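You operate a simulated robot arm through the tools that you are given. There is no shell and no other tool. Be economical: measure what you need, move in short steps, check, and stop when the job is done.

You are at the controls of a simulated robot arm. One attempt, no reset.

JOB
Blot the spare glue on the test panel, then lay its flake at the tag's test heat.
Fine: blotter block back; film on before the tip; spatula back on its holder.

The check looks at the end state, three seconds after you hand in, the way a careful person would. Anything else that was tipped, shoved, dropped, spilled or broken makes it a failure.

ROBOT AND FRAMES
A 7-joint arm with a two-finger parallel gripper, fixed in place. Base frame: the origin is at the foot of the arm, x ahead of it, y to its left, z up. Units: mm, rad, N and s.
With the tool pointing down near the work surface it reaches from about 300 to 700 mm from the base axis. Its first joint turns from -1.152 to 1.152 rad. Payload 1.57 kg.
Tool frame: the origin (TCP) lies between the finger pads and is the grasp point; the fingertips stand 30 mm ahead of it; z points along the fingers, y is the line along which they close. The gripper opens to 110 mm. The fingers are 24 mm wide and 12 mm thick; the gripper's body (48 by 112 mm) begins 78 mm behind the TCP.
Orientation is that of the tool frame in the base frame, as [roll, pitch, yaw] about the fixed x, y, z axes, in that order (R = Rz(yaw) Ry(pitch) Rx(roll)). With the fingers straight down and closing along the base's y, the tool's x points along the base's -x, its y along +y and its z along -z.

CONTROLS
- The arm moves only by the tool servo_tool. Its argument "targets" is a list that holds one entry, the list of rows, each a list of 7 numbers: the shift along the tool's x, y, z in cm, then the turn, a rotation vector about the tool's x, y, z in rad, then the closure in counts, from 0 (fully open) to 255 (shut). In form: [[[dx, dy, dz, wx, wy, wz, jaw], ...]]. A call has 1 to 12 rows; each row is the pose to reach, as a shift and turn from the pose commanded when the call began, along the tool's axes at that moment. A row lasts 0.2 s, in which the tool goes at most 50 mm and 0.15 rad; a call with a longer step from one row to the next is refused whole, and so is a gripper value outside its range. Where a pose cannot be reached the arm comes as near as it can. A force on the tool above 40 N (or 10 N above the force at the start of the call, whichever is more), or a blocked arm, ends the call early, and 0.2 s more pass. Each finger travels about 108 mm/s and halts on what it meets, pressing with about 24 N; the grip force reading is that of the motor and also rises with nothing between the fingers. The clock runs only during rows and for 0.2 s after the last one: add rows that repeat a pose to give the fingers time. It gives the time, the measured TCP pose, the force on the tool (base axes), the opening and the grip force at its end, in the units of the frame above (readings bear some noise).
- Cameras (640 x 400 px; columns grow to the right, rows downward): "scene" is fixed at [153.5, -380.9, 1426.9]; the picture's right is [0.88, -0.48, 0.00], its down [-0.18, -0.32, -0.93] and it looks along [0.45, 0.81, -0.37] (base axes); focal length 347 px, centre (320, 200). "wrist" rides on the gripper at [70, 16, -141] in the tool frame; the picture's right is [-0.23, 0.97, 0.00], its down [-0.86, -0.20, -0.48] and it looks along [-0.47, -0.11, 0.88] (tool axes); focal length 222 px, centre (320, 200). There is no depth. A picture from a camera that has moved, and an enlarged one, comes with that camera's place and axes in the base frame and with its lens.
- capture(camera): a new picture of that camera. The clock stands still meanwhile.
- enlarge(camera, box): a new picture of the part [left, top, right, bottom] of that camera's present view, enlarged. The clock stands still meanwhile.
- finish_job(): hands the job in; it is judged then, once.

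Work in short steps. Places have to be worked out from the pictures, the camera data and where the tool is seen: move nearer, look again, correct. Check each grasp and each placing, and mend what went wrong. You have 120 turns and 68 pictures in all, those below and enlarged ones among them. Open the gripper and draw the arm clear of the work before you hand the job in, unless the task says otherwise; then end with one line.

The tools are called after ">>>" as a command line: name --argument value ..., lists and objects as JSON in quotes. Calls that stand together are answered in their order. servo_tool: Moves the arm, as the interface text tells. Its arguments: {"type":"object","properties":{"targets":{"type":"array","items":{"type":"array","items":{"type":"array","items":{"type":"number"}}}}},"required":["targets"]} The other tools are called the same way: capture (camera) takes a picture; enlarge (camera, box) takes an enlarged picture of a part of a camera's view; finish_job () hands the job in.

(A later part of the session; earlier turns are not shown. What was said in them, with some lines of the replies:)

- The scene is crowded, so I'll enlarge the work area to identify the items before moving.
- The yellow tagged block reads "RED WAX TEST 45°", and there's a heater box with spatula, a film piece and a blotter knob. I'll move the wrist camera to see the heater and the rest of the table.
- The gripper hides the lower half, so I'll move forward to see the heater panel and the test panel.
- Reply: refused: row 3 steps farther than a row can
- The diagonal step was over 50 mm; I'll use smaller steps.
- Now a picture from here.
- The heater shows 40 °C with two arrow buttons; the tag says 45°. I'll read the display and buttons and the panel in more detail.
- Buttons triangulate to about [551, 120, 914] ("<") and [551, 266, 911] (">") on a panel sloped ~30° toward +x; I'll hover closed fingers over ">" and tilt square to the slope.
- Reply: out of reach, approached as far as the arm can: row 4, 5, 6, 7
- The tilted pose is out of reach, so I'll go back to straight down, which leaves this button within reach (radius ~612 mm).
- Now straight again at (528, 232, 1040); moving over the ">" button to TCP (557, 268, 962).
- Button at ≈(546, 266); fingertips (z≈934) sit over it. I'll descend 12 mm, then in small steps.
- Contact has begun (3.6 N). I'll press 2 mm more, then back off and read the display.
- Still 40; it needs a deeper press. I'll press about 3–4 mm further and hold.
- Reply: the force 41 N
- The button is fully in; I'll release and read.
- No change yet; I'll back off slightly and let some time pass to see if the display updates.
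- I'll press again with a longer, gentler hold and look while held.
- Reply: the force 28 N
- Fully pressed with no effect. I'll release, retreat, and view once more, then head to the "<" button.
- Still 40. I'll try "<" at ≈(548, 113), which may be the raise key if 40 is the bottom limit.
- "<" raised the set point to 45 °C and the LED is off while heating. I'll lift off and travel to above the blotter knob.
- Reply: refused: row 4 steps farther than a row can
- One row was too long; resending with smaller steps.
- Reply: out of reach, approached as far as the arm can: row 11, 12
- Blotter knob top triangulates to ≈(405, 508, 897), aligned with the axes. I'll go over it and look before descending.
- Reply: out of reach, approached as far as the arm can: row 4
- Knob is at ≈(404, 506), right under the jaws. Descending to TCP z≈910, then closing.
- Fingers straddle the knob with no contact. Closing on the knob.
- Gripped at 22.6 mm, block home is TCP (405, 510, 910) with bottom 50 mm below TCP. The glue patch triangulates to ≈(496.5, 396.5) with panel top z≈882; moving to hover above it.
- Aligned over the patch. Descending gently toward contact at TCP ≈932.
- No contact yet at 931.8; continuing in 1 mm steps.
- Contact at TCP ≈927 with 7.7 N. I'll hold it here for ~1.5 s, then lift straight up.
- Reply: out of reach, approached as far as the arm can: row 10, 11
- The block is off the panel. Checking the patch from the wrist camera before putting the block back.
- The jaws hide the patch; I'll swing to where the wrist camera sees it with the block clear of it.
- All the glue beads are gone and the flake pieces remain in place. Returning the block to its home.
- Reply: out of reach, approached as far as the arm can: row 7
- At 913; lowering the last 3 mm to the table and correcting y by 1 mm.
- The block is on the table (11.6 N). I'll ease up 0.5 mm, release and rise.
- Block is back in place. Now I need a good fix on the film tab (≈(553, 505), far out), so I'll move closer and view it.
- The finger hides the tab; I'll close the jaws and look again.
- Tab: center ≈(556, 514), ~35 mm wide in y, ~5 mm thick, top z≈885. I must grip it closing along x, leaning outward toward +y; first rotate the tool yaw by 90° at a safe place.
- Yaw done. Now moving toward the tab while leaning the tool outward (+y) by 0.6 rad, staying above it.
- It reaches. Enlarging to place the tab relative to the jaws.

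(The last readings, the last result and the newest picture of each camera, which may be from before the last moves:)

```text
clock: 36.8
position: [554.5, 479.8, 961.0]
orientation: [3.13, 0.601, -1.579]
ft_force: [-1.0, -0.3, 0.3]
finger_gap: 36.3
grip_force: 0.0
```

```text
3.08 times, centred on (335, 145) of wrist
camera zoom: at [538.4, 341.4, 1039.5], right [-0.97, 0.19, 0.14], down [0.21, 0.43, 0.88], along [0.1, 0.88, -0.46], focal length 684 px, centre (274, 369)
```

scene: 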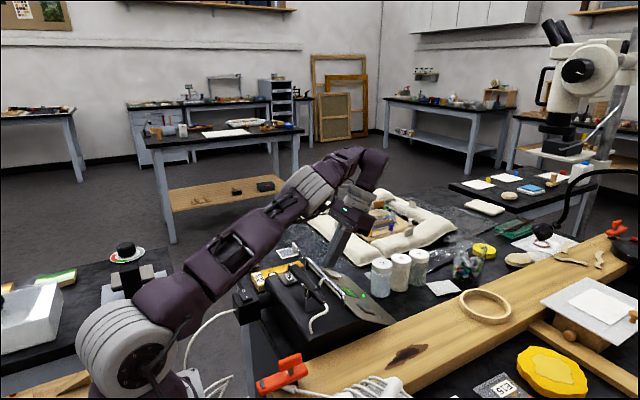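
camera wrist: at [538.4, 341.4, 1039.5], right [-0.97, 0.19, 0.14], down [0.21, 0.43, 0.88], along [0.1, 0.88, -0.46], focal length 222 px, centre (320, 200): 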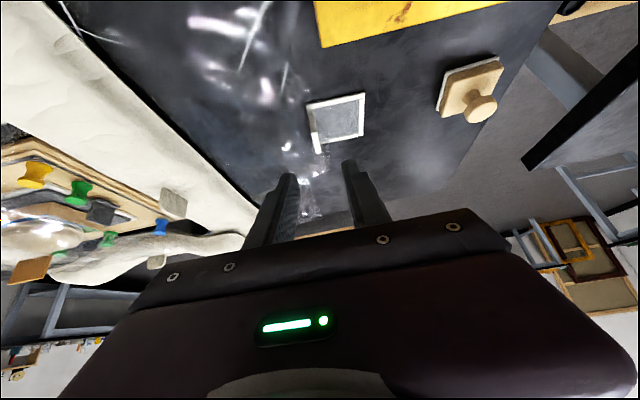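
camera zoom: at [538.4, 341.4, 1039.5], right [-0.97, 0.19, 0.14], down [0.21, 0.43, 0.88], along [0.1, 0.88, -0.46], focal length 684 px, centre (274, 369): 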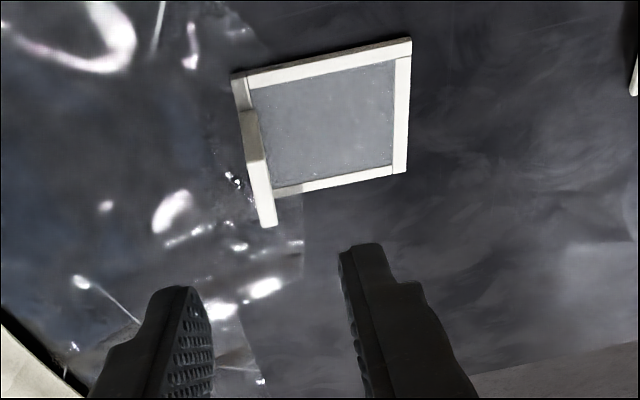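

Tab top centreline x≈553, y 499–528. Descending to fingertips around (553.5, 510, 873).

>>> servo_tool --targets '[[[0.8, 0.1, 2, 0, 0, 0, 170], [1.7, 0.1, 4, 0, 0, 0, 170], [2.3, 0.1, 5.4, 0, 0, 0, 170], [2.45, 0.1, 5.8, 0, 0, 0, 170]]]'

>>> enlarge --camera "wrist" --box '[250, 100, 410, 220]'

>>> enlarge --camera "scene" --box '[240, 200, 360, 275]'

```text
clock: 37.8
position: [553.4, 492.3, 900.8]
orientation: [3.13, 0.6, -1.578]
ft_force: [-0.6, -0.5, -0.2]
finger_gap: 36.1
grip_force: 0.0
```

```text
3.33 times, centred on (330, 160) of wrist
camera zoom: at [537.3, 353.5, 978.9], right [-0.97, 0.19, 0.14], down [0.21, 0.44, 0.88], along [0.1, 0.88, -0.46], focal length 740 px, centre (287, 333)
```

zoom: 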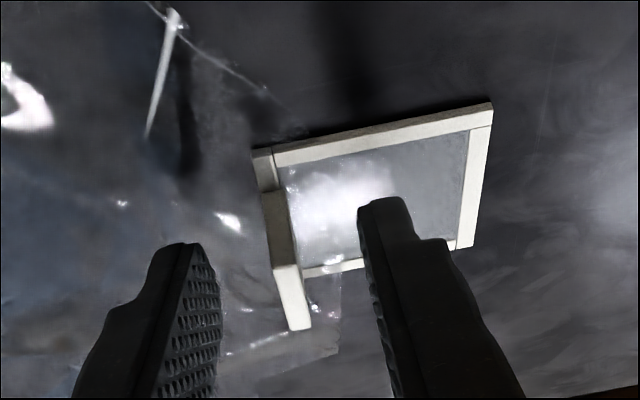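

```text
5.33 times, centred on (300, 238) of scene
camera zoom: at [153.5, -380.8, 1426.9], right [0.88, -0.48, 0.0], down [-0.18, -0.32, -0.93], along [0.45, 0.81, -0.37], focal length 1853 px, centre (427, 0)
```

zoom: 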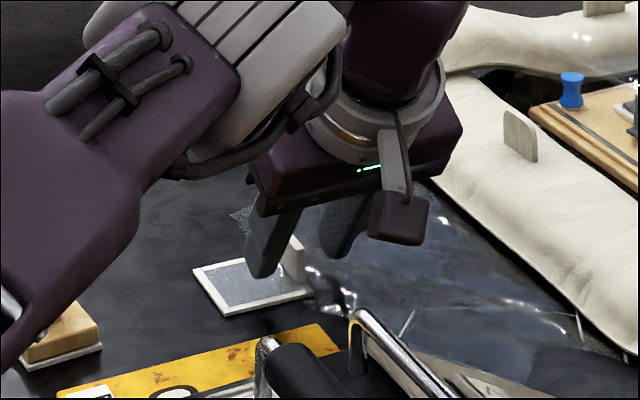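

The tab is centred between the fingertips with ~10 mm overlap. I'll go 3 mm deeper and close.

>>> servo_tool --targets '[[[0.1, 0, 0.3, 0, 0, 0, 170], [0.1, 0, 0.3, 0, 0, 0, 210], [0.1, 0, 0.3, 0, 0, 0, 235], [0.1, 0, 0.3, 0, 0, 0, 255], [0.1, 0, 0.3, 0, 0, 0, 255]]]'

```text
clock: 39.0
position: [552.8, 491.8, 897.1]
orientation: [3.131, 0.6, -1.578]
ft_force: [-0.4, 0.9, -0.5]
finger_gap: 4.9
grip_force: 24.0
```

Tab gripped (4.9 mm gap). Lifting 35 mm straight up and checking.

>>> servo_tool --targets '[[[-0.6, 0, -0.8, 0, 0, 0, 255], [-1.3, 0, -1.9, 0, 0, 0, 255], [-2, 0, -2.9, 0, 0, 0, 255]]]'

>>> capture --camera "wrist"

```text
clock: 39.8
position: [553.5, 492.4, 932.4]
orientation: [3.128, 0.6, -1.579]
ft_force: [0.3, 0.3, -1.1]
finger_gap: 4.6
grip_force: 23.8
```

```text
25 pictures are left
camera wrist: at [537.6, 354.0, 1011.1], right [-0.97, 0.19, 0.14], down [0.21, 0.44, 0.88], along [0.1, 0.88, -0.46], focal length 222 px, centre (320, 200)
```

wrist: 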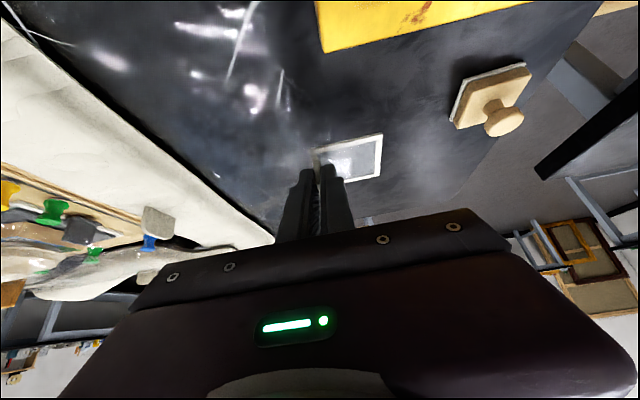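

Film is lifted cleanly. With film centre ≈(−22, +21) from TCP, I'll hover with TCP ≈(519.5, 375, 960) over the flake, then check clearance to the heater.

>>> servo_tool --targets '[[[0, 0.2, -2.5, 0, 0, 0, 255], [2.5, 1, -4.5, 0, 0, 0, 255], [5.3, 2.2, -6.7, 0, 0, 0, 255], [8.07, 3.4, -8.9, 0, 0, 0, 255]]]'

>>> enlarge --camera "scene" --box '[220, 185, 380, 285]'

>>> capture --camera "wrist"

```text
clock: 40.8
position: [519.9, 375.3, 958.7]
orientation: [3.129, 0.601, -1.577]
ft_force: [-0.1, -0.5, -0.3]
finger_gap: 4.6
grip_force: 24.2
```

```text
4.00 times, centred on (300, 235) of scene
camera zoom: at [153.5, -380.8, 1426.9], right [0.88, -0.48, 0.0], down [-0.18, -0.32, -0.93], along [0.45, 0.81, -0.37], focal length 1390 px, centre (400, 60)
```

zoom: 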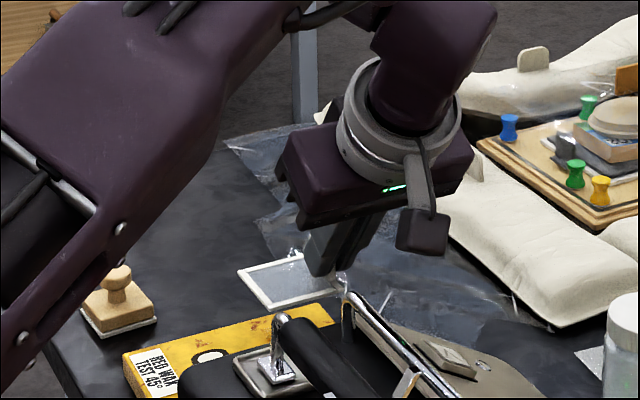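

```text
23 pictures are left
camera wrist: at [503.7, 236.5, 1037.5], right [-0.97, 0.19, 0.14], down [0.21, 0.44, 0.88], along [0.1, 0.88, -0.46], focal length 222 px, centre (320, 200)
```

wrist: 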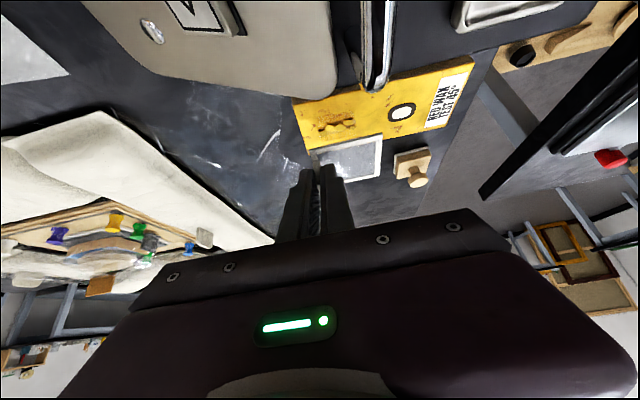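

The bar top is at z≈975 right under the wrist camera's path, so clearance would be tight at this lean. I'll reduce the lean by 0.12 rad and descend only partway, then check.

>>> servo_tool --targets '[[[-0.5, 0, 0.4, 0, 0.06, 0, 255], [-0.1, 0, 1.1, 0, 0.12, 0, 255], [0.7, 0, 2.1, 0, 0.12, 0, 255], [1.18, 0, 2.9, 0, 0.12, 0, 255]]]'

>>> enlarge --camera "scene" --box '[240, 200, 360, 275]'

>>> enlarge --camera "wrist" --box '[260, 80, 420, 200]'

```text
clock: 41.8
position: [519.1, 382.5, 927.6]
orientation: [3.129, 0.48, -1.575]
ft_force: [-0.3, 0.1, -1.0]
finger_gap: 4.5
grip_force: 23.8
```

```text
5.33 times, centred on (300, 238) of scene
camera zoom: at [153.5, -380.8, 1426.9], right [0.88, -0.48, 0.0], down [-0.18, -0.32, -0.93], along [0.45, 0.81, -0.37], focal length 1853 px, centre (427, 0)
```

zoom: 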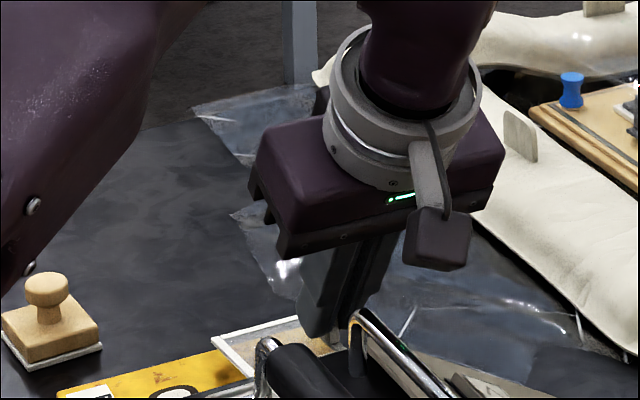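

```text
3.33 times, centred on (340, 140) of wrist
camera zoom: at [503.8, 253.5, 1022.9], right [-0.97, 0.2, 0.11], down [0.21, 0.54, 0.82], along [0.1, 0.82, -0.57], focal length 740 px, centre (253, 400)
```

zoom: 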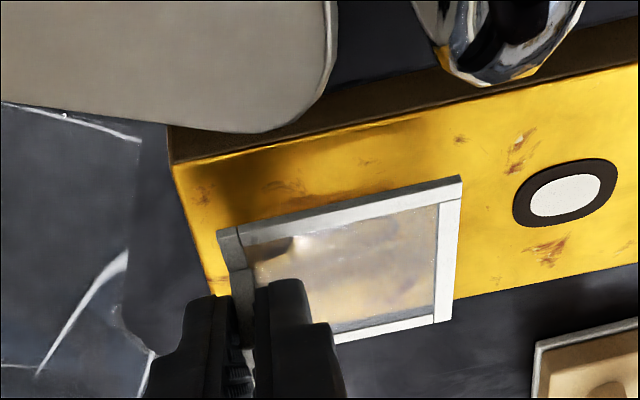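

Film centre is ≈(493, 398) just above the panel; flake centre ≈(498, 396). Shifting 5 mm in +x and lowering to contact.

>>> servo_tool --targets '[[[0, -0.5, 0, 0, 0, 0, 255], [0.2, -0.5, 0.4, 0, 0, 0, 255], [0.32, -0.5, 0.62, 0, 0, 0, 255], [0.37, -0.5, 0.71, 0, 0, 0, 255]]]'

```text
clock: 42.8
position: [525.2, 383.4, 919.9]
orientation: [3.133, 0.48, -1.576]
ft_force: [0.2, 0.8, -0.9]
finger_gap: 4.5
grip_force: 24.1
```

No contact yet at 920; continuing down 1 mm at a time.

>>> servo_tool --targets '[[[0.05, 0, 0.09, 0, 0, 0, 255], [0.09, 0, 0.18, 0, 0, 0, 255], [0.14, 0, 0.27, 0, 0, 0, 255]]]'

>>> enlarge --camera "wrist" --box '[260, 80, 420, 200]'

```text
clock: 43.6
position: [525.3, 383.4, 919.5]
orientation: [3.132, 0.483, -1.575]
ft_force: [-2.2, -1.4, 15.9]
finger_gap: 4.8
grip_force: 24.0
```

```text
3.33 times, centred on (340, 140) of wrist
camera zoom: at [509.1, 254.4, 1013.0], right [-0.97, 0.2, 0.11], down [0.21, 0.54, 0.82], along [0.1, 0.82, -0.56], focal length 740 px, centre (253, 400)
```

zoom: 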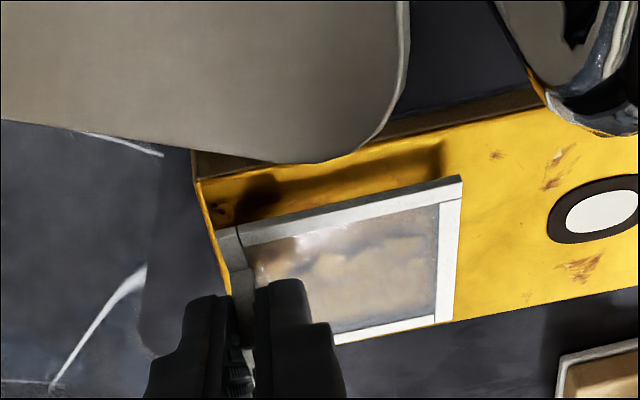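

The film's +y edge is on the panel (16 N). Easing up 1.5 mm, then opening to let the film settle flat.

>>> servo_tool --targets '[[[-0.07, 0, -0.13, 0, 0, 0, 255], [-0.07, 0, -0.13, 0, 0, 0, 240], [-0.07, 0, -0.13, 0, 0, 0, 220], [-0.07, 0, -0.13, 0, 0, 0, 190], [-0.07, 0, -0.13, 0, 0, 0, 175]]]'

>>> enlarge --camera "wrist" --box '[260, 80, 420, 200]'

```text
clock: 44.8
position: [525.9, 382.8, 918.0]
orientation: [3.131, 0.48, -1.576]
ft_force: [0.3, -0.1, -0.5]
finger_gap: 34.7
grip_force: 0.1
```

```text
3.33 times, centred on (340, 140) of wrist
camera zoom: at [509.1, 254.0, 1013.5], right [-0.97, 0.2, 0.11], down [0.21, 0.54, 0.82], along [0.1, 0.82, -0.56], focal length 740 px, centre (253, 400)
```

zoom: 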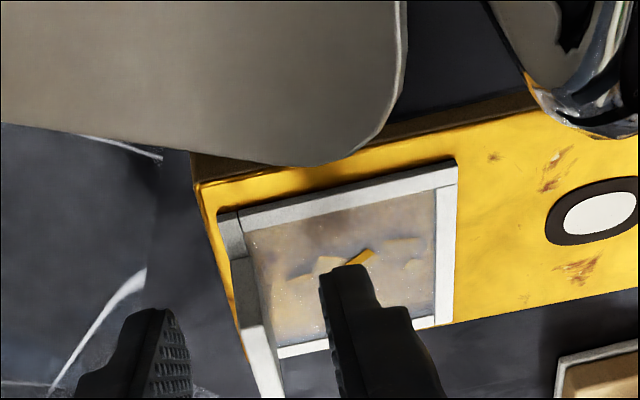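

Film lies flat with the flake well inside the window. Retracting straight up.

>>> servo_tool --targets '[[[-1.2, 0, -2.2, 0, 0, 0, 175], [-2.5, 0, -4.7, 0, 0, 0, 175], [-4.2, 0, -8, 0, 0, 0, 175], [-6, 0, -11.5, 0, 0.12, 0, 175], [-6, 0, -11.5, 0, 0.24, 0, 175], [-6, 0, -11.5, 0, 0.36, 0, 175], [-6, 0, -11.5, 0, 0.48, 0, 175]]]'

>>> capture --camera "wrist"

>>> enlarge --camera "scene" --box '[230, 215, 350, 330]'

```text
clock: 46.4
position: [523.0, 389.4, 1048.9]
orientation: [3.137, 0.03, -1.538]
ft_force: [-0.6, 0.4, 0.0]
finger_gap: 34.6
grip_force: 0.1
out of reach, approached as far as the arm can: row 7
```

```text
18 pictures are left
camera wrist: at [508.7, 313.1, 1188.7], right [-0.98, 0.19, 0.01], down [0.17, 0.85, 0.5], along [0.09, 0.5, -0.86], focal length 222 px, centre (320, 200)
```

wrist: 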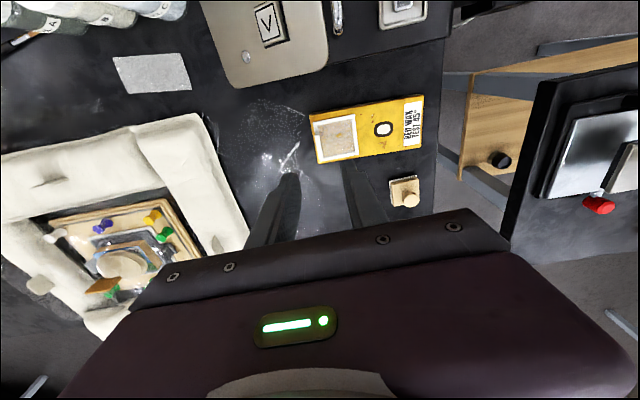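

```text
3.48 times, centred on (290, 272) of scene
camera zoom: at [153.5, -380.9, 1426.9], right [0.88, -0.48, 0.0], down [-0.18, -0.32, -0.93], along [0.45, 0.81, -0.37], focal length 1208 px, centre (424, -52)
```

zoom: 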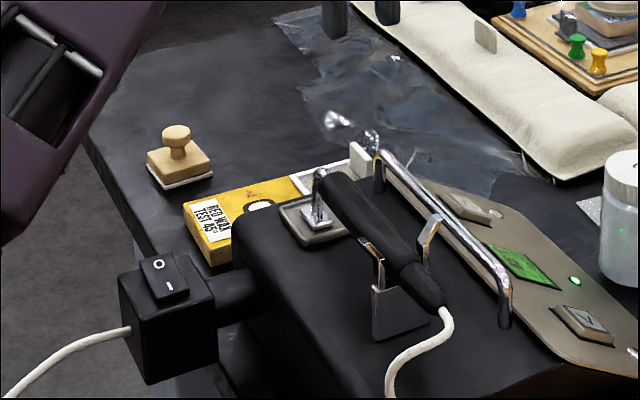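

Film and blotter look right and the LED is green. The spatula handle runs along y, so my present closing direction (x) suits; I'll move above it for a better look.

>>> servo_tool --targets '[[[2, 1.8, -1.5, 0, 0, 0, 140], [4.5, 3.6, -2.5, 0, 0.01, 0.01, 110], [7, 5.4, -3.5, 0, 0.02, 0.02, 110], [9.9, 7.3, -4.1, 0, 0.03, 0.033, 110], [9.9, 7.3, -4.1, 0, 0.03, 0.033, 110]]]'

>>> capture --camera "wrist"

```text
clock: 47.6
position: [452.7, 284.0, 1091.1]
orientation: [3.133, -0.031, -1.606]
ft_force: [0.0, -0.1, -0.6]
finger_gap: 62.7
grip_force: 0.1
```

```text
16 pictures are left
camera wrist: at [434.5, 217.1, 1235.2], right [-0.97, 0.26, 0.0], down [0.23, 0.86, 0.45], along [0.12, 0.44, -0.89], focal length 222 px, centre (320, 200)
```

wrist: 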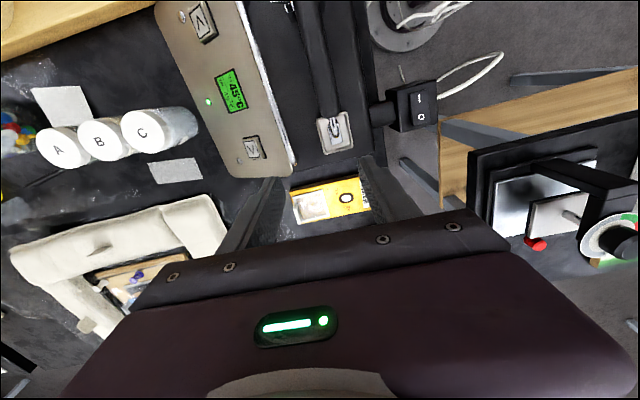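

Now the tip region is visible; enlarging on spatula and display.

>>> enlarge --camera "wrist" --box '[210, 0, 400, 160]'

```text
2.50 times, centred on (305, 80) of wrist
camera zoom: at [434.5, 217.1, 1235.2], right [-0.97, 0.26, 0.0], down [0.23, 0.86, 0.45], along [0.12, 0.44, -0.89], focal length 555 px, centre (358, 500)
```

zoom: 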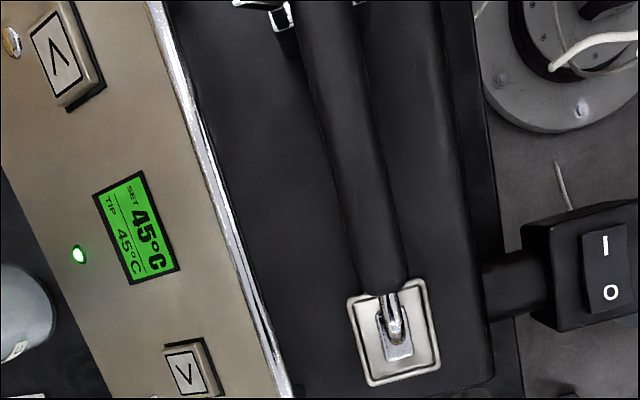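

Display shows SET 45 / TIP 45. Handle axis runs ≈(432, 246) to (426, 100) at z≈988, fork at y≈144, foot at ≈(433, 283, 938). I'll position over (430, 205) with tips above the handle and check.

>>> servo_tool --targets '[[[2.5, 0.6, 1.2, 0, -0.03, 0, 140], [5.2, 1.3, 2.4, 0, -0.03, 0, 140], [7.97, 2, 3.6, 0, -0.03, 0, 140], [7.97, 2, 5.1, 0, -0.03, 0, 140]]]'

>>> capture --camera "wrist"

>>> enlarge --camera "scene" --box '[240, 210, 400, 330]'

```text
clock: 48.6
position: [429.8, 202.9, 1042.4]
orientation: [3.133, -0.001, -1.604]
ft_force: [-0.1, 0.0, -1.1]
finger_gap: 49.8
grip_force: 0.1
```

```text
14 pictures are left
camera wrist: at [411.1, 132.5, 1185.4], right [-0.97, 0.26, 0.01], down [0.23, 0.85, 0.48], along [0.12, 0.46, -0.88], focal length 222 px, centre (320, 200)
```

wrist: 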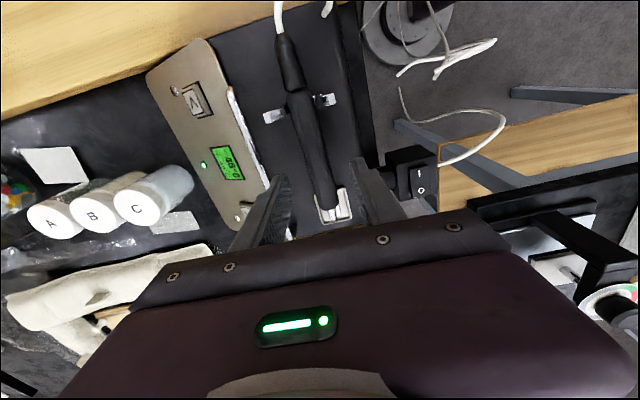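

```text
3.33 times, centred on (320, 270) of scene
camera zoom: at [153.5, -380.9, 1426.9], right [0.88, -0.48, 0.0], down [-0.18, -0.32, -0.93], along [0.45, 0.81, -0.37], focal length 1158 px, centre (320, -33)
```

zoom: 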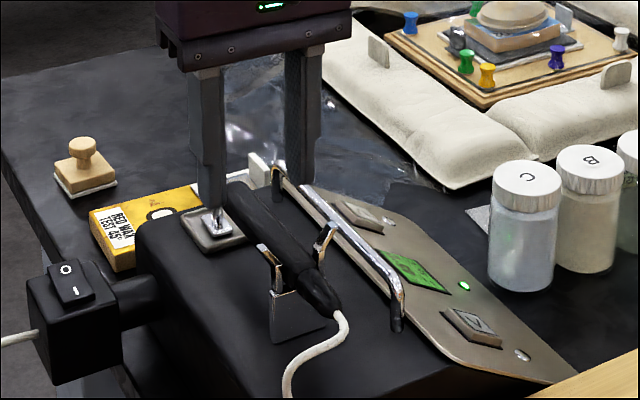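

Handle lies between the jaws, about 4 mm toward −x. Shifting and descending to TCP z≈985.

>>> servo_tool --targets '[[[0, 0.35, 1, 0, 0, 0, 140], [0, 0.35, 3, 0, 0, 0, 140], [0, 0.35, 4.8, 0, 0, 0, 140], [0, 0.35, 5.7, 0, 0, 0, 140], [0, 0.35, 5.7, 0, 0, 0, 140]]]'

>>> enlarge --camera "scene" --box '[250, 220, 350, 310]'

>>> enlarge --camera "wrist" --box '[240, 80, 400, 230]'

```text
clock: 49.8
position: [425.2, 204.1, 986.3]
orientation: [3.131, -0.001, -1.604]
ft_force: [1.2, 0.1, 0.7]
finger_gap: 49.7
grip_force: 0.0
```

```text
4.44 times, centred on (300, 265) of scene
camera zoom: at [153.5, -380.9, 1426.9], right [0.88, -0.48, 0.0], down [-0.18, -0.32, -0.93], along [0.45, 0.81, -0.37], focal length 1544 px, centre (409, -89)
```

zoom: 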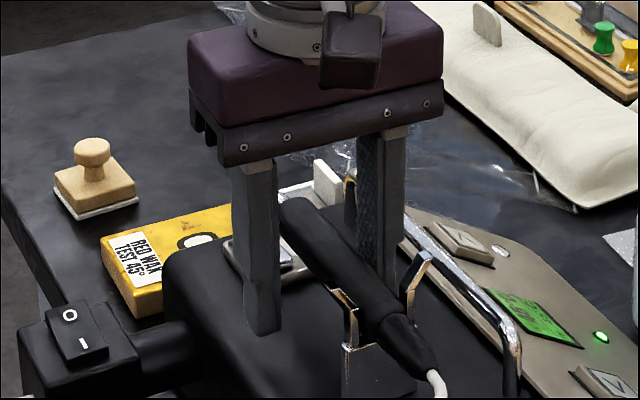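

```text
2.67 times, centred on (320, 155) of wrist
camera zoom: at [407.9, 133.2, 1128.4], right [-0.97, 0.26, 0.01], down [0.23, 0.85, 0.48], along [0.12, 0.46, -0.88], focal length 592 px, centre (320, 320)
```

zoom: 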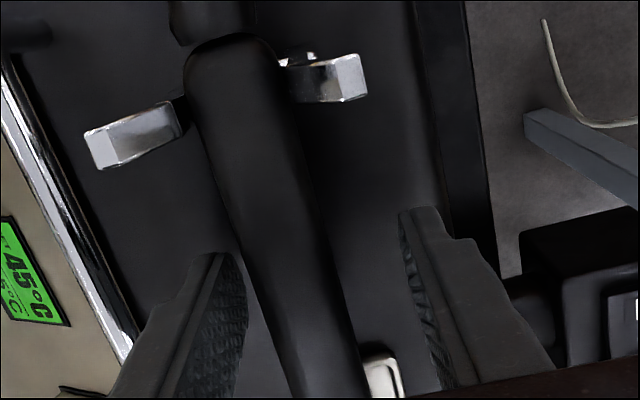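

Handle x≈427.5; shifting 2 mm in +x and closing.

>>> servo_tool --targets '[[[0, -0.2, 0, 0, 0, 0, 150], [0, -0.2, 0, 0, 0, 0, 180], [0, -0.2, 0, 0, 0, 0, 210], [0, -0.2, 0, 0, 0, 0, 255], [0, -0.2, 0, 0, 0, 0, 255]]]'

```text
clock: 51.0
position: [430.1, 203.6, 985.1]
orientation: [3.133, 0.0, -1.604]
ft_force: [11.3, -2.2, -0.2]
finger_gap: 20.6
grip_force: 24.0
```

Gripped (20.6 mm) with an 11 N side load from the fork, so the true axis is ≈x 430. I'll relieve 1.5 mm and lift straight up.

>>> servo_tool --targets '[[[0, -0.15, 0, 0, 0, 0, 255], [0, -0.15, -1, 0, 0, 0, 255], [0, -0.15, -3, 0, 0, 0, 255], [0, -0.15, -6, 0, 0, 0, 255]]]'

>>> capture --camera "scene"

```text
clock: 52.0
position: [428.5, 202.5, 1046.4]
orientation: [3.132, -0.002, -1.605]
ft_force: [-0.5, -0.5, -0.7]
finger_gap: 20.5
grip_force: 24.2
```

```text
10 pictures are left
```

scene: 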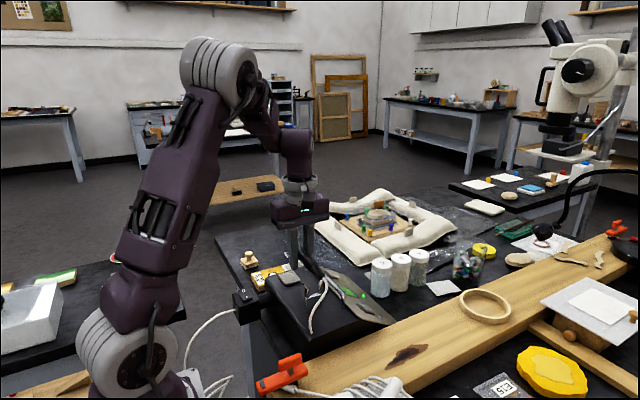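

Spatula lifted freely. I'll carry it toward the panel while turning 90° so the foot points +x with the handle trailing over the panel's −x side, clear of the heater.

>>> servo_tool --targets '[[[0, 0, -2, 0, 0, 0, 255], [-2, 0.2, -2, 0, 0, 0.14, 255], [-4, 0.3, -2, 0, 0, 0.28, 255], [-6, 0.5, -2, 0, 0, 0.42, 255], [-8, 0.7, -2, 0, 0, 0.56, 255], [-10, 0.9, -2, 0, 0, 0.7, 255], [-12, 1.1, -2, 0, 0, 0.84, 255], [-14, 1.3, -2, 0, 0, 0.98, 255], [-16, 1.5, -2, 0, 0, 1.12, 255], [-18, 1.6, -1, 0, 0, 1.26, 255], [-19.5, 1.69, 0, 0, 0, 1.4, 255], [-19.5, 1.69, 1, 0, 0, 1.537, 255]]]'

>>> capture --camera "wrist"

```text
clock: 54.6
position: [419.9, 397.4, 1035.8]
orientation: [-3.141, -0.01, 3.139]
ft_force: [0.7, -0.4, -1.2]
finger_gap: 20.4
grip_force: 24.1
```

```text
9 pictures are left
camera wrist: at [350.7, 413.4, 1179.8], right [0.23, 0.97, 0.0], down [0.86, -0.2, 0.47], along [0.46, -0.11, -0.88], focal length 222 px, centre (320, 200)
```

wrist: 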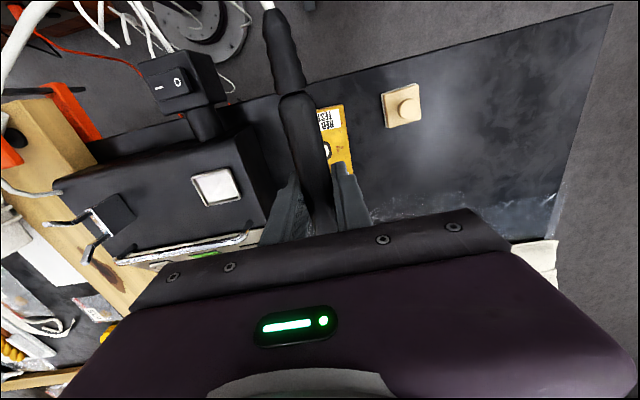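

Aligned; foot should be at ≈(500, 396). Lowering to TCP z≈950 and checking with the scene camera.

>>> servo_tool --targets '[[[0, 0, 3, 0, 0, 0, 255], [0, 0, 6, 0, 0, 0, 255], [0, 0, 8, 0, 0, 0, 255], [0, 0, 8.6, 0, 0, 0, 255]]]'

>>> enlarge --camera "scene" --box '[230, 215, 330, 290]'

```text
clock: 55.6
position: [419.0, 399.0, 948.6]
orientation: [-3.141, -0.01, -3.14]
ft_force: [-0.4, -0.1, -0.6]
finger_gap: 20.7
grip_force: 24.2
```

```text
5.33 times, centred on (280, 252) of scene
camera zoom: at [153.5, -380.8, 1426.9], right [0.88, -0.48, 0.0], down [-0.18, -0.32, -0.93], along [0.45, 0.81, -0.37], focal length 1853 px, centre (533, -80)
```

zoom: 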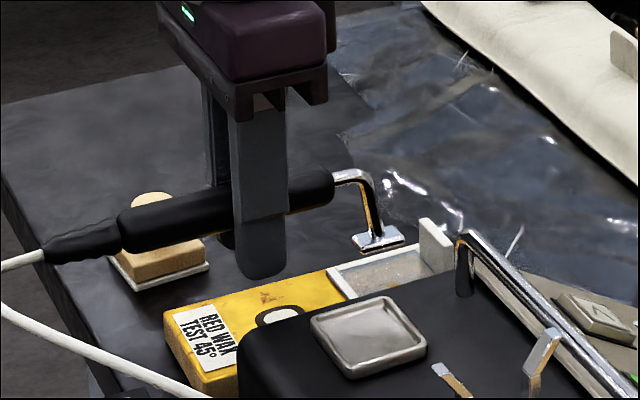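

Foot is at ≈(490.5, 397.5), ~25 mm above the film, over the −x half of the flake (flake spans x≈479–511). I'll press here first, then again ~13 mm further +x.

>>> servo_tool --targets '[[[0, -0.1, 0.8, 0, 0, 0, 255], [0, -0.1, 1.5, 0, 0, 0, 255], [0, -0.1, 1.8, 0, 0, 0, 255], [0, -0.1, 2, 0, 0, 0, 255], [0, -0.1, 2, 0, 0, 0, 255]]]'

>>> enlarge --camera "scene" --box '[265, 235, 325, 275]'

```text
clock: 56.8
position: [418.0, 397.6, 929.2]
orientation: [-3.141, -0.006, 3.141]
ft_force: [0.0, -0.4, -1.0]
finger_gap: 20.5
grip_force: 23.6
```

```text
10.00 times, centred on (295, 255) of scene
camera zoom: at [153.5, -380.8, 1426.9], right [0.88, -0.48, 0.0], down [-0.18, -0.32, -0.93], along [0.45, 0.81, -0.37], focal length 3474 px, centre (570, -350)
```

zoom: 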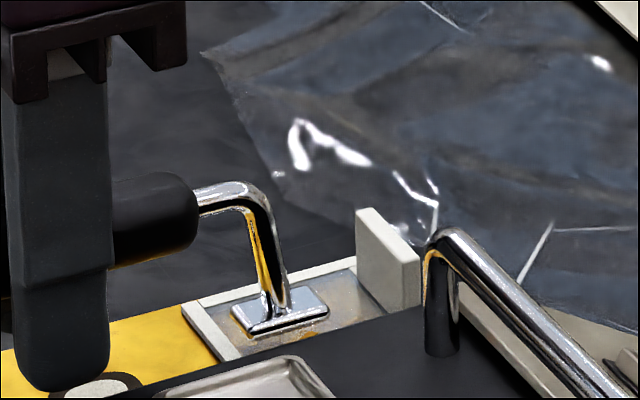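

Foot hovers just over the film window, with a flake chip showing at its +x/−y side. Shifting 2 mm +x and continuing down slowly to contact.

>>> servo_tool --targets '[[[-0.2, 0, 0.1, 0, 0, 0, 255], [-0.2, 0, 0.2, 0, 0, 0, 255], [-0.2, 0, 0.3, 0, 0, 0, 255], [-0.2, 0, 0.4, 0, 0, 0, 255]]]'

```text
clock: 57.8
position: [420.5, 396.6, 924.7]
orientation: [-3.141, -0.01, -3.138]
ft_force: [-0.2, 0.8, -1.3]
finger_gap: 20.6
grip_force: 24.0
```

>>> servo_tool --targets '[[[0, 0, 0.1, 0, 0, 0, 255], [0, 0, 0.2, 0, 0, 0, 255], [0, 0, 0.3, 0, 0, 0, 255]]]'

```text
clock: 58.6
position: [421.0, 397.0, 922.4]
orientation: [3.141, -0.007, -3.141]
ft_force: [-1.7, -0.3, 3.5]
finger_gap: 20.6
grip_force: 24.0
```

Contact (3.5 N). Adding ~0.7 mm and dwelling about 2 s.

>>> servo_tool --targets '[[[0, 0, 0.07, 0, 0, 0, 255], [0, 0, 0.07, 0, 0, 0, 255], [0, 0, 0.07, 0, 0, 0, 255], [0, 0, 0.07, 0, 0, 0, 255], [0, 0, 0.07, 0, 0, 0, 255], [0, 0, 0.07, 0, 0, 0, 255], [0, 0, 0.07, 0, 0, 0, 255], [0, 0, 0.07, 0, 0, 0, 255], [0, 0, 0.07, 0, 0, 0, 255], [0, 0, 0.07, 0, 0, 0, 255], [0, 0, 0.07, 0, 0, 0, 255], [0, 0, 0.07, 0, 0, 0, 255]]]'

>>> enlarge --camera "scene" --box '[265, 235, 325, 275]'

```text
clock: 61.2
position: [421.5, 397.5, 920.5]
orientation: [-3.142, -0.008, -3.14]
ft_force: [0.8, -0.3, 7.1]
finger_gap: 20.2
grip_force: 23.9
```

```text
10.00 times, centred on (295, 255) of scene
camera zoom: at [153.4, -381.0, 1426.9], right [0.88, -0.48, 0.0], down [-0.18, -0.32, -0.93], along [0.45, 0.81, -0.37], focal length 3474 px, centre (570, -350)
```

zoom: 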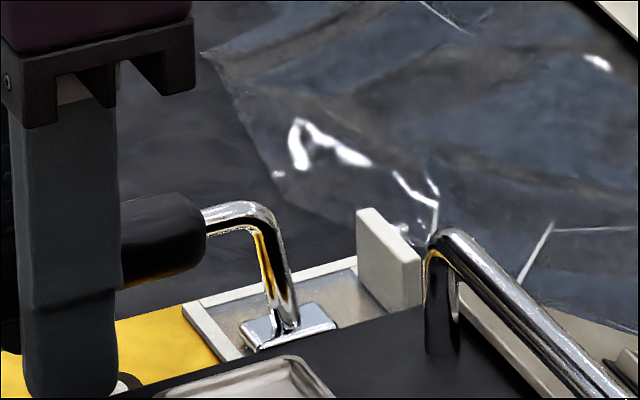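

Pressed flat at 7 N and the film hasn't moved. Next spot: lift 7 mm, go +11 mm in x, press and dwell again.

>>> servo_tool --targets '[[[0, 0, -0.7, 0, 0, 0, 255], [-1.1, 0, -0.7, 0, 0, 0, 255], [-1.1, 0, -0.3, 0, 0, 0, 255], [-1.1, 0, -0.1, 0, 0, 0, 255], [-1.1, 0, 0, 0, 0, 0, 255], [-1.1, 0, 0, 0, 0, 0, 255], [-1.1, 0, 0, 0, 0, 0, 255], [-1.1, 0, 0, 0, 0, 0, 255], [-1.1, 0, 0, 0, 0, 0, 255], [-1.1, 0, 0, 0, 0, 0, 255], [-1.1, 0, 0, 0, 0, 0, 255], [-1.1, 0, 0, 0, 0, 0, 255]]]'

```text
clock: 63.8
position: [431.7, 397.7, 921.3]
orientation: [-3.142, -0.009, -3.14]
ft_force: [-0.6, -0.7, -0.8]
finger_gap: 20.2
grip_force: 24.3
```

No load here yet; lowering slightly until it presses.

>>> servo_tool --targets '[[[0, 0, 0.1, 0, 0, 0, 255], [0, 0, 0.18, 0, 0, 0, 255], [0, 0, 0.18, 0, 0, 0, 255]]]'

```text
clock: 64.6
position: [431.5, 398.6, 920.4]
orientation: [3.141, -0.008, -3.14]
ft_force: [-0.6, -0.3, 10.7]
finger_gap: 20.4
grip_force: 23.7
```

Pressing at 10.7 N; dwell ~2 s, then do the −x end (foot ≈486) in the same way.

>>> servo_tool --targets '[[[0, 0, 0, 0, 0, 0, 255], [0, 0, 0, 0, 0, 0, 255], [0, 0, 0, 0, 0, 0, 255], [0, 0, 0, 0, 0, 0, 255], [0, 0, 0, 0, 0, 0, 255], [0, 0, 0, 0, 0, 0, 255], [0, 0, 0, 0, 0, 0, 255], [0, 0, -0.7, 0, 0, 0, 255], [1.6, 0, -0.7, 0, 0, 0, 255], [1.6, 0, -0.3, 0, 0, 0, 255], [1.6, 0, -0.1, 0, 0, 0, 255], [1.6, 0, 0, 0, 0, 0, 255]]]'

```text
clock: 67.2
position: [415.1, 397.4, 920.4]
orientation: [3.142, -0.009, -3.14]
ft_force: [-1.7, 0.6, 5.0]
finger_gap: 20.5
grip_force: 23.8
```

Pressing here at 5 N; dwell ~2 s, then lift to z≈1005.

>>> servo_tool --targets '[[[0, 0, 0.05, 0, 0, 0, 255], [0, 0, 0.05, 0, 0, 0, 255], [0, 0, 0.05, 0, 0, 0, 255], [0, 0, 0.05, 0, 0, 0, 255], [0, 0, 0.05, 0, 0, 0, 255], [0, 0, 0.05, 0, 0, 0, 255], [0, 0, 0.05, 0, 0, 0, 255], [0, 0, 0.05, 0, 0, 0, 255], [0, 0, -0.6, 0, 0, 0, 255], [0, 0, -3, 0, 0, 0, 255], [0, 0, -7, 0, 0, 0, 255], [0, 0, -11.4, 0, 0, 0, 255]]]'

>>> enlarge --camera "scene" --box '[230, 200, 330, 275]'

```text
clock: 69.8
position: [417.0, 399.8, 1034.1]
orientation: [-3.141, -0.011, -3.14]
ft_force: [0.5, 0.2, -0.6]
finger_gap: 20.5
grip_force: 24.1
```

```text
5.33 times, centred on (280, 238) of scene
camera zoom: at [153.5, -380.9, 1426.9], right [0.88, -0.48, 0.0], down [-0.18, -0.32, -0.93], along [0.45, 0.81, -0.37], focal length 1853 px, centre (533, 0)
```

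zoom: 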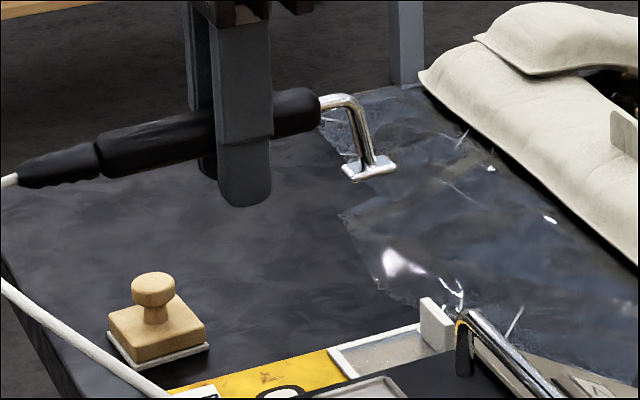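

Film stayed in place and the spatula is clean away. Reversing the path back above the holder.

>>> servo_tool --targets '[[[0, 0, -2, 0, 0, 0, 255], [-0.1, -2, -3, 0, 0, -0.14, 255], [-0.2, -4, -3, 0, 0, -0.28, 255], [-0.3, -6, -3, 0, 0, -0.42, 255], [-0.4, -8, -3, 0, 0, -0.56, 255], [-0.5, -10, -3, 0, 0, -0.7, 255], [-0.6, -12, -3, 0, 0, -0.84, 255], [-0.8, -14, -3, 0, 0, -0.98, 255], [-0.9, -16, -3, 0, 0, -1.12, 255], [-1, -18, -2, 0, 0, -1.26, 255], [-1.15, -19.6, -1.5, 0, 0, -1.4, 255], [-1.15, -19.6, -1.2, 0, 0, -1.535, 255]]]'

```text
clock: 72.4
position: [428.5, 201.0, 1046.0]
orientation: [3.134, -0.001, -1.602]
ft_force: [-0.2, 0.4, 0.0]
finger_gap: 20.6
grip_force: 24.0
```

Back to almost the exact lift-off pose (y off by ~1.5 mm). Correcting and lowering 40 mm, then a look.

>>> servo_tool --targets '[[[-0.15, 0, 1, 0, 0, 0, 255], [-0.15, 0, 2.5, 0, 0, 0, 255], [-0.15, 0, 4, 0, 0, 0, 255], [-0.15, 0, 4, 0, 0, 0, 255]]]'

>>> enlarge --camera "scene" --box '[255, 230, 345, 300]'

```text
clock: 73.4
position: [429.7, 203.7, 1006.0]
orientation: [3.136, 0.002, -1.603]
ft_force: [12.3, 2.1, 9.7]
finger_gap: 20.7
grip_force: 23.8
```

```text
5.71 times, centred on (300, 265) of scene
camera zoom: at [153.7, -380.8, 1426.9], right [0.88, -0.48, 0.0], down [-0.18, -0.32, -0.93], along [0.45, 0.81, -0.37], focal length 1985 px, centre (434, -171)
```

zoom: 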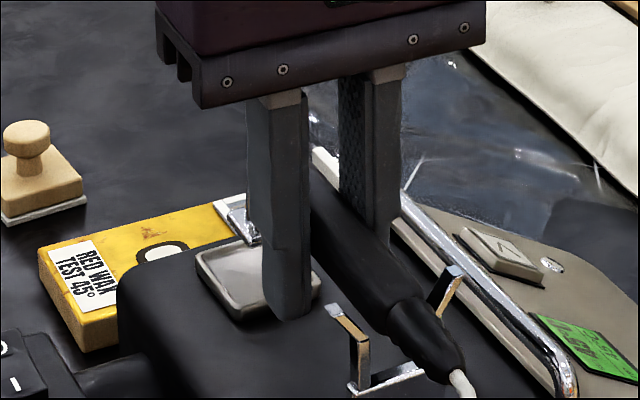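

There's a +x side load (12 N) at 20 mm above home: the handle is meeting the −x prong. I'll raise 20 mm and look from the wrist at handle vs. fork.

>>> servo_tool --targets '[[[0, -0.1, -1, 0, 0, 0, 255], [0, -0.1, -2, 0, 0, 0, 255], [0, -0.1, -2, 0, 0, 0, 255]]]'

>>> enlarge --camera "wrist" --box '[240, 60, 400, 220]'

```text
clock: 74.2
position: [429.7, 202.6, 1024.4]
orientation: [3.129, 0.0, -1.606]
ft_force: [0.7, 0.3, -1.4]
finger_gap: 20.5
grip_force: 23.3
```

```text
2.50 times, centred on (320, 140) of wrist
camera zoom: at [411.3, 131.5, 1168.0], right [-0.97, 0.26, 0.01], down [0.23, 0.85, 0.48], along [0.12, 0.46, -0.88], focal length 555 px, centre (320, 350)
```

zoom: 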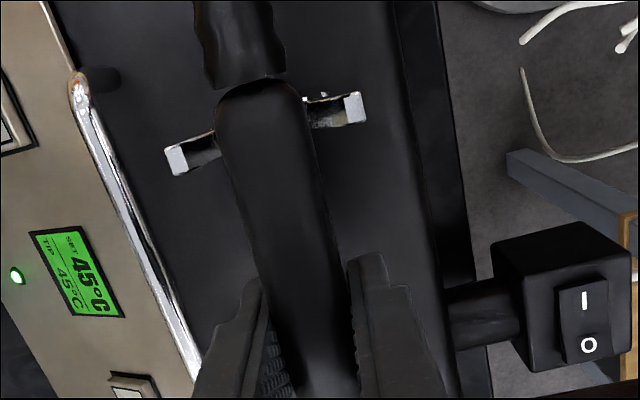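

Fork midpoint is x≈432; the handle at the fork is at ≈427.5 and slightly yawed. I'll turn it 0.05 rad to bring the rear toward +x, shift 1 mm, and descend watching the force.

>>> servo_tool --targets '[[[0, -0.1, 0, 0, 0, -0.05, 255], [0, -0.1, 0.8, 0, 0, -0.05, 255], [0, -0.1, 1.6, 0, 0, -0.05, 255], [0, -0.1, 2, 0, 0, -0.05, 255]]]'

```text
clock: 75.2
position: [431.2, 202.9, 1004.7]
orientation: [3.134, 0.001, -1.556]
ft_force: [-2.5, -0.1, 5.6]
finger_gap: 20.3
grip_force: 23.9
```

Side load reversed and small (−2.5 N), so nearly centred. Backing 0.8 mm toward −x and continuing gently.

>>> servo_tool --targets '[[[0, 0.08, -0.3, 0, 0, 0, 255], [0, 0.08, 0, 0, 0, 0, 255], [0, 0.08, 0.3, 0, 0, 0, 255]]]'

```text
clock: 76.0
position: [429.5, 203.3, 1002.1]
orientation: [3.132, 0.001, -1.556]
ft_force: [-0.2, -0.2, -1.2]
finger_gap: 20.5
grip_force: 23.6
```

Forces are zero now at z=1002; continuing down 8 mm in small steps.

>>> servo_tool --targets '[[[0, 0, 0.3, 0, 0, 0, 255], [0, 0, 0.6, 0, 0, 0, 255], [0, 0, 0.8, 0, 0, 0, 255]]]'

```text
clock: 76.8
position: [429.7, 203.6, 995.6]
orientation: [3.131, 0.0, -1.554]
ft_force: [0.1, -0.5, -0.6]
finger_gap: 20.6
grip_force: 23.9
```

Free at 995.6; down another 6 mm.

>>> servo_tool --targets '[[[0, 0, 0.3, 0, 0, 0, 255], [0, 0, 0.6, 0, 0, 0, 255], [0, 0, 0.7, 0, 0, 0, 255]]]'

>>> enlarge --camera "scene" --box '[255, 230, 345, 300]'

```text
clock: 77.6
position: [429.0, 203.4, 988.8]
orientation: [3.132, 0.001, -1.555]
ft_force: [0.2, -0.3, -1.5]
finger_gap: 20.4
grip_force: 23.6
```

```text
5.71 times, centred on (300, 265) of scene
camera zoom: at [153.5, -380.8, 1426.9], right [0.88, -0.48, 0.0], down [-0.18, -0.32, -0.93], along [0.45, 0.81, -0.37], focal length 1985 px, centre (434, -171)
```

zoom: 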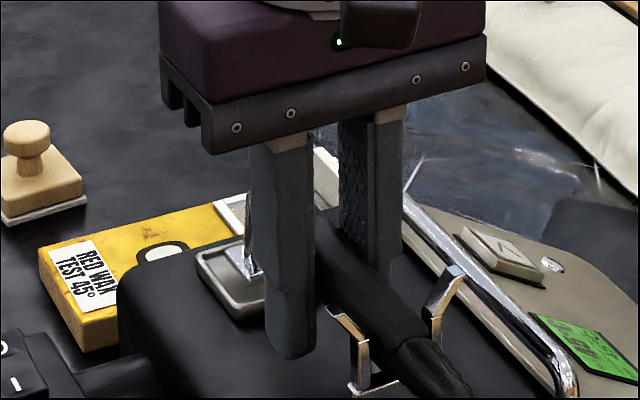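

The foot is just above its plate and the handle is between the prongs. Lowering the last ~3–4 mm to contact.

>>> servo_tool --targets '[[[0, 0, 0.15, 0, 0, 0, 255], [0, 0, 0.25, 0, 0, 0, 255], [0, 0, 0.32, 0, 0, 0, 255]]]'

```text
clock: 78.4
position: [428.6, 203.9, 985.5]
orientation: [3.13, -0.001, -1.555]
ft_force: [-0.6, 0.6, -0.8]
finger_gap: 20.3
grip_force: 23.7
```

>>> servo_tool --targets '[[[0, 0, 0.1, 0, 0, 0, 255], [0, 0, 0.2, 0, 0, 0, 255], [0, 0, 0.25, 0, 0, 0, 255]]]'

```text
clock: 79.2
position: [429.8, 202.8, 982.4]
orientation: [3.133, 0.0, -1.554]
ft_force: [-6.1, -2.2, 19.7]
finger_gap: 20.7
grip_force: 24.3
```

Seated (19.7 N). Easing 1.5 mm up, then opening slowly.

>>> servo_tool --targets '[[[0, 0, -0.15, 0, 0, 0, 255], [0, 0, -0.15, 0, 0, 0, 230], [0, 0, -0.15, 0, 0, 0, 205], [0, 0, -0.15, 0, 0, 0, 180], [0, 0, -0.15, 0, 0, 0, 160], [0, 0, -0.15, 0, 0, 0, 145], [0, 0, -0.15, 0, 0, 0, 145]]]'

```text
clock: 80.8
position: [428.3, 203.4, 984.0]
orientation: [3.132, 0.002, -1.554]
ft_force: [-1.0, -0.9, 0.0]
finger_gap: 47.5
grip_force: 0.1
```

Released with no load. Raising straight up 100 mm and checking.

>>> servo_tool --targets '[[[0, 0, -2, 0, 0, 0, 145], [0, 0, -5, 0, 0, 0, 145], [0, 0, -9, 0, 0, 0, 145], [2, 0, -13, 0, 0, 0, 110], [5, 1, -16, 0, 0, 0, 60], [8, 4, -17, 0, 0, 0, 0]]]'

>>> enlarge --camera "scene" --box '[235, 225, 365, 315]'

```text
clock: 82.2
position: [391.9, 120.8, 1151.4]
orientation: [3.132, -0.001, -1.555]
ft_force: [-1.0, -0.7, 0.1]
finger_gap: 109.9
grip_force: 0.0
```

```text
4.44 times, centred on (300, 270) of scene
camera zoom: at [153.5, -380.8, 1426.9], right [0.88, -0.48, 0.0], down [-0.18, -0.32, -0.93], along [0.45, 0.81, -0.37], focal length 1544 px, centre (409, -111)
```

zoom: 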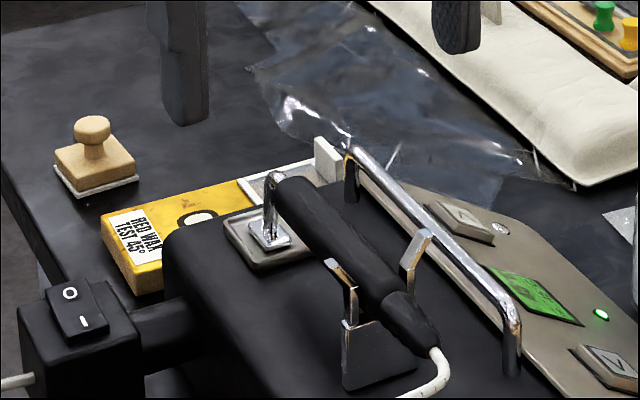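

Spatula is seated in its fork with the foot on the plate. I'll use a last picture to check the flake through the film from above.

>>> servo_tool --targets '[[[-3.5, -1.8, 0, 0, 0, 0, 60], [-7, -3.6, 0, 0, 0, 0, 60], [-10.5, -5.4, 1, 0, 0, 0, 60], [-14, -7.2, 2, 0, 0, 0, 60], [-17.5, -9, 3, 0, 0, 0, 60], [-20.9, -10.6, 4, 0, 0, 0, 60]]]'

>>> enlarge --camera "wrist" --box '[270, 90, 390, 190]'

```text
clock: 83.6
position: [494.9, 331.8, 1112.2]
orientation: [3.13, 0.001, -1.554]
ft_force: [0.4, -0.1, -0.4]
finger_gap: 84.0
grip_force: 0.1
```

```text
4.00 times, centred on (330, 140) of wrist
camera zoom: at [481.2, 260.6, 1255.0], right [-0.98, 0.21, 0.01], down [0.19, 0.86, 0.48], along [0.09, 0.47, -0.88], focal length 888 px, centre (280, 440)
```

zoom: 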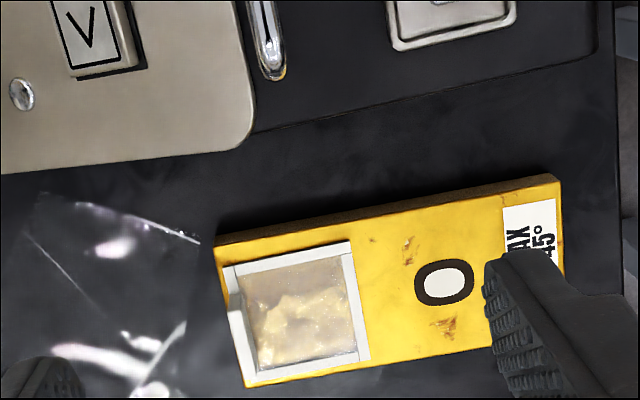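

The film lies flat over the flake, which no longer stands proud. Opening fully and drawing the arm back clear.

>>> servo_tool --targets '[[[3, 2, -3, 0, 0, 0, 0], [6, 5, -5, 0, 0, 0, 0], [9, 8, -7, 0, 0, 0, 0], [11, 11, -8, 0, 0, 0, 0]]]'

```text
clock: 84.6
position: [386.3, 220.1, 1192.2]
orientation: [3.131, -0.001, -1.555]
ft_force: [0.5, 0.2, 0.0]
finger_gap: 110.2
grip_force: 0.1
```

The arm is clear at (386, 220, 1192) with the gripper open, so I'm handing the job in.

>>> finish_job

```text
The job is handed in.
```

I blotted the spare glue and put the blotter block back. With the film on first, I pressed the flake at three spots at 45 °C, then returned the spatula to its holder; the film is still over the flake.
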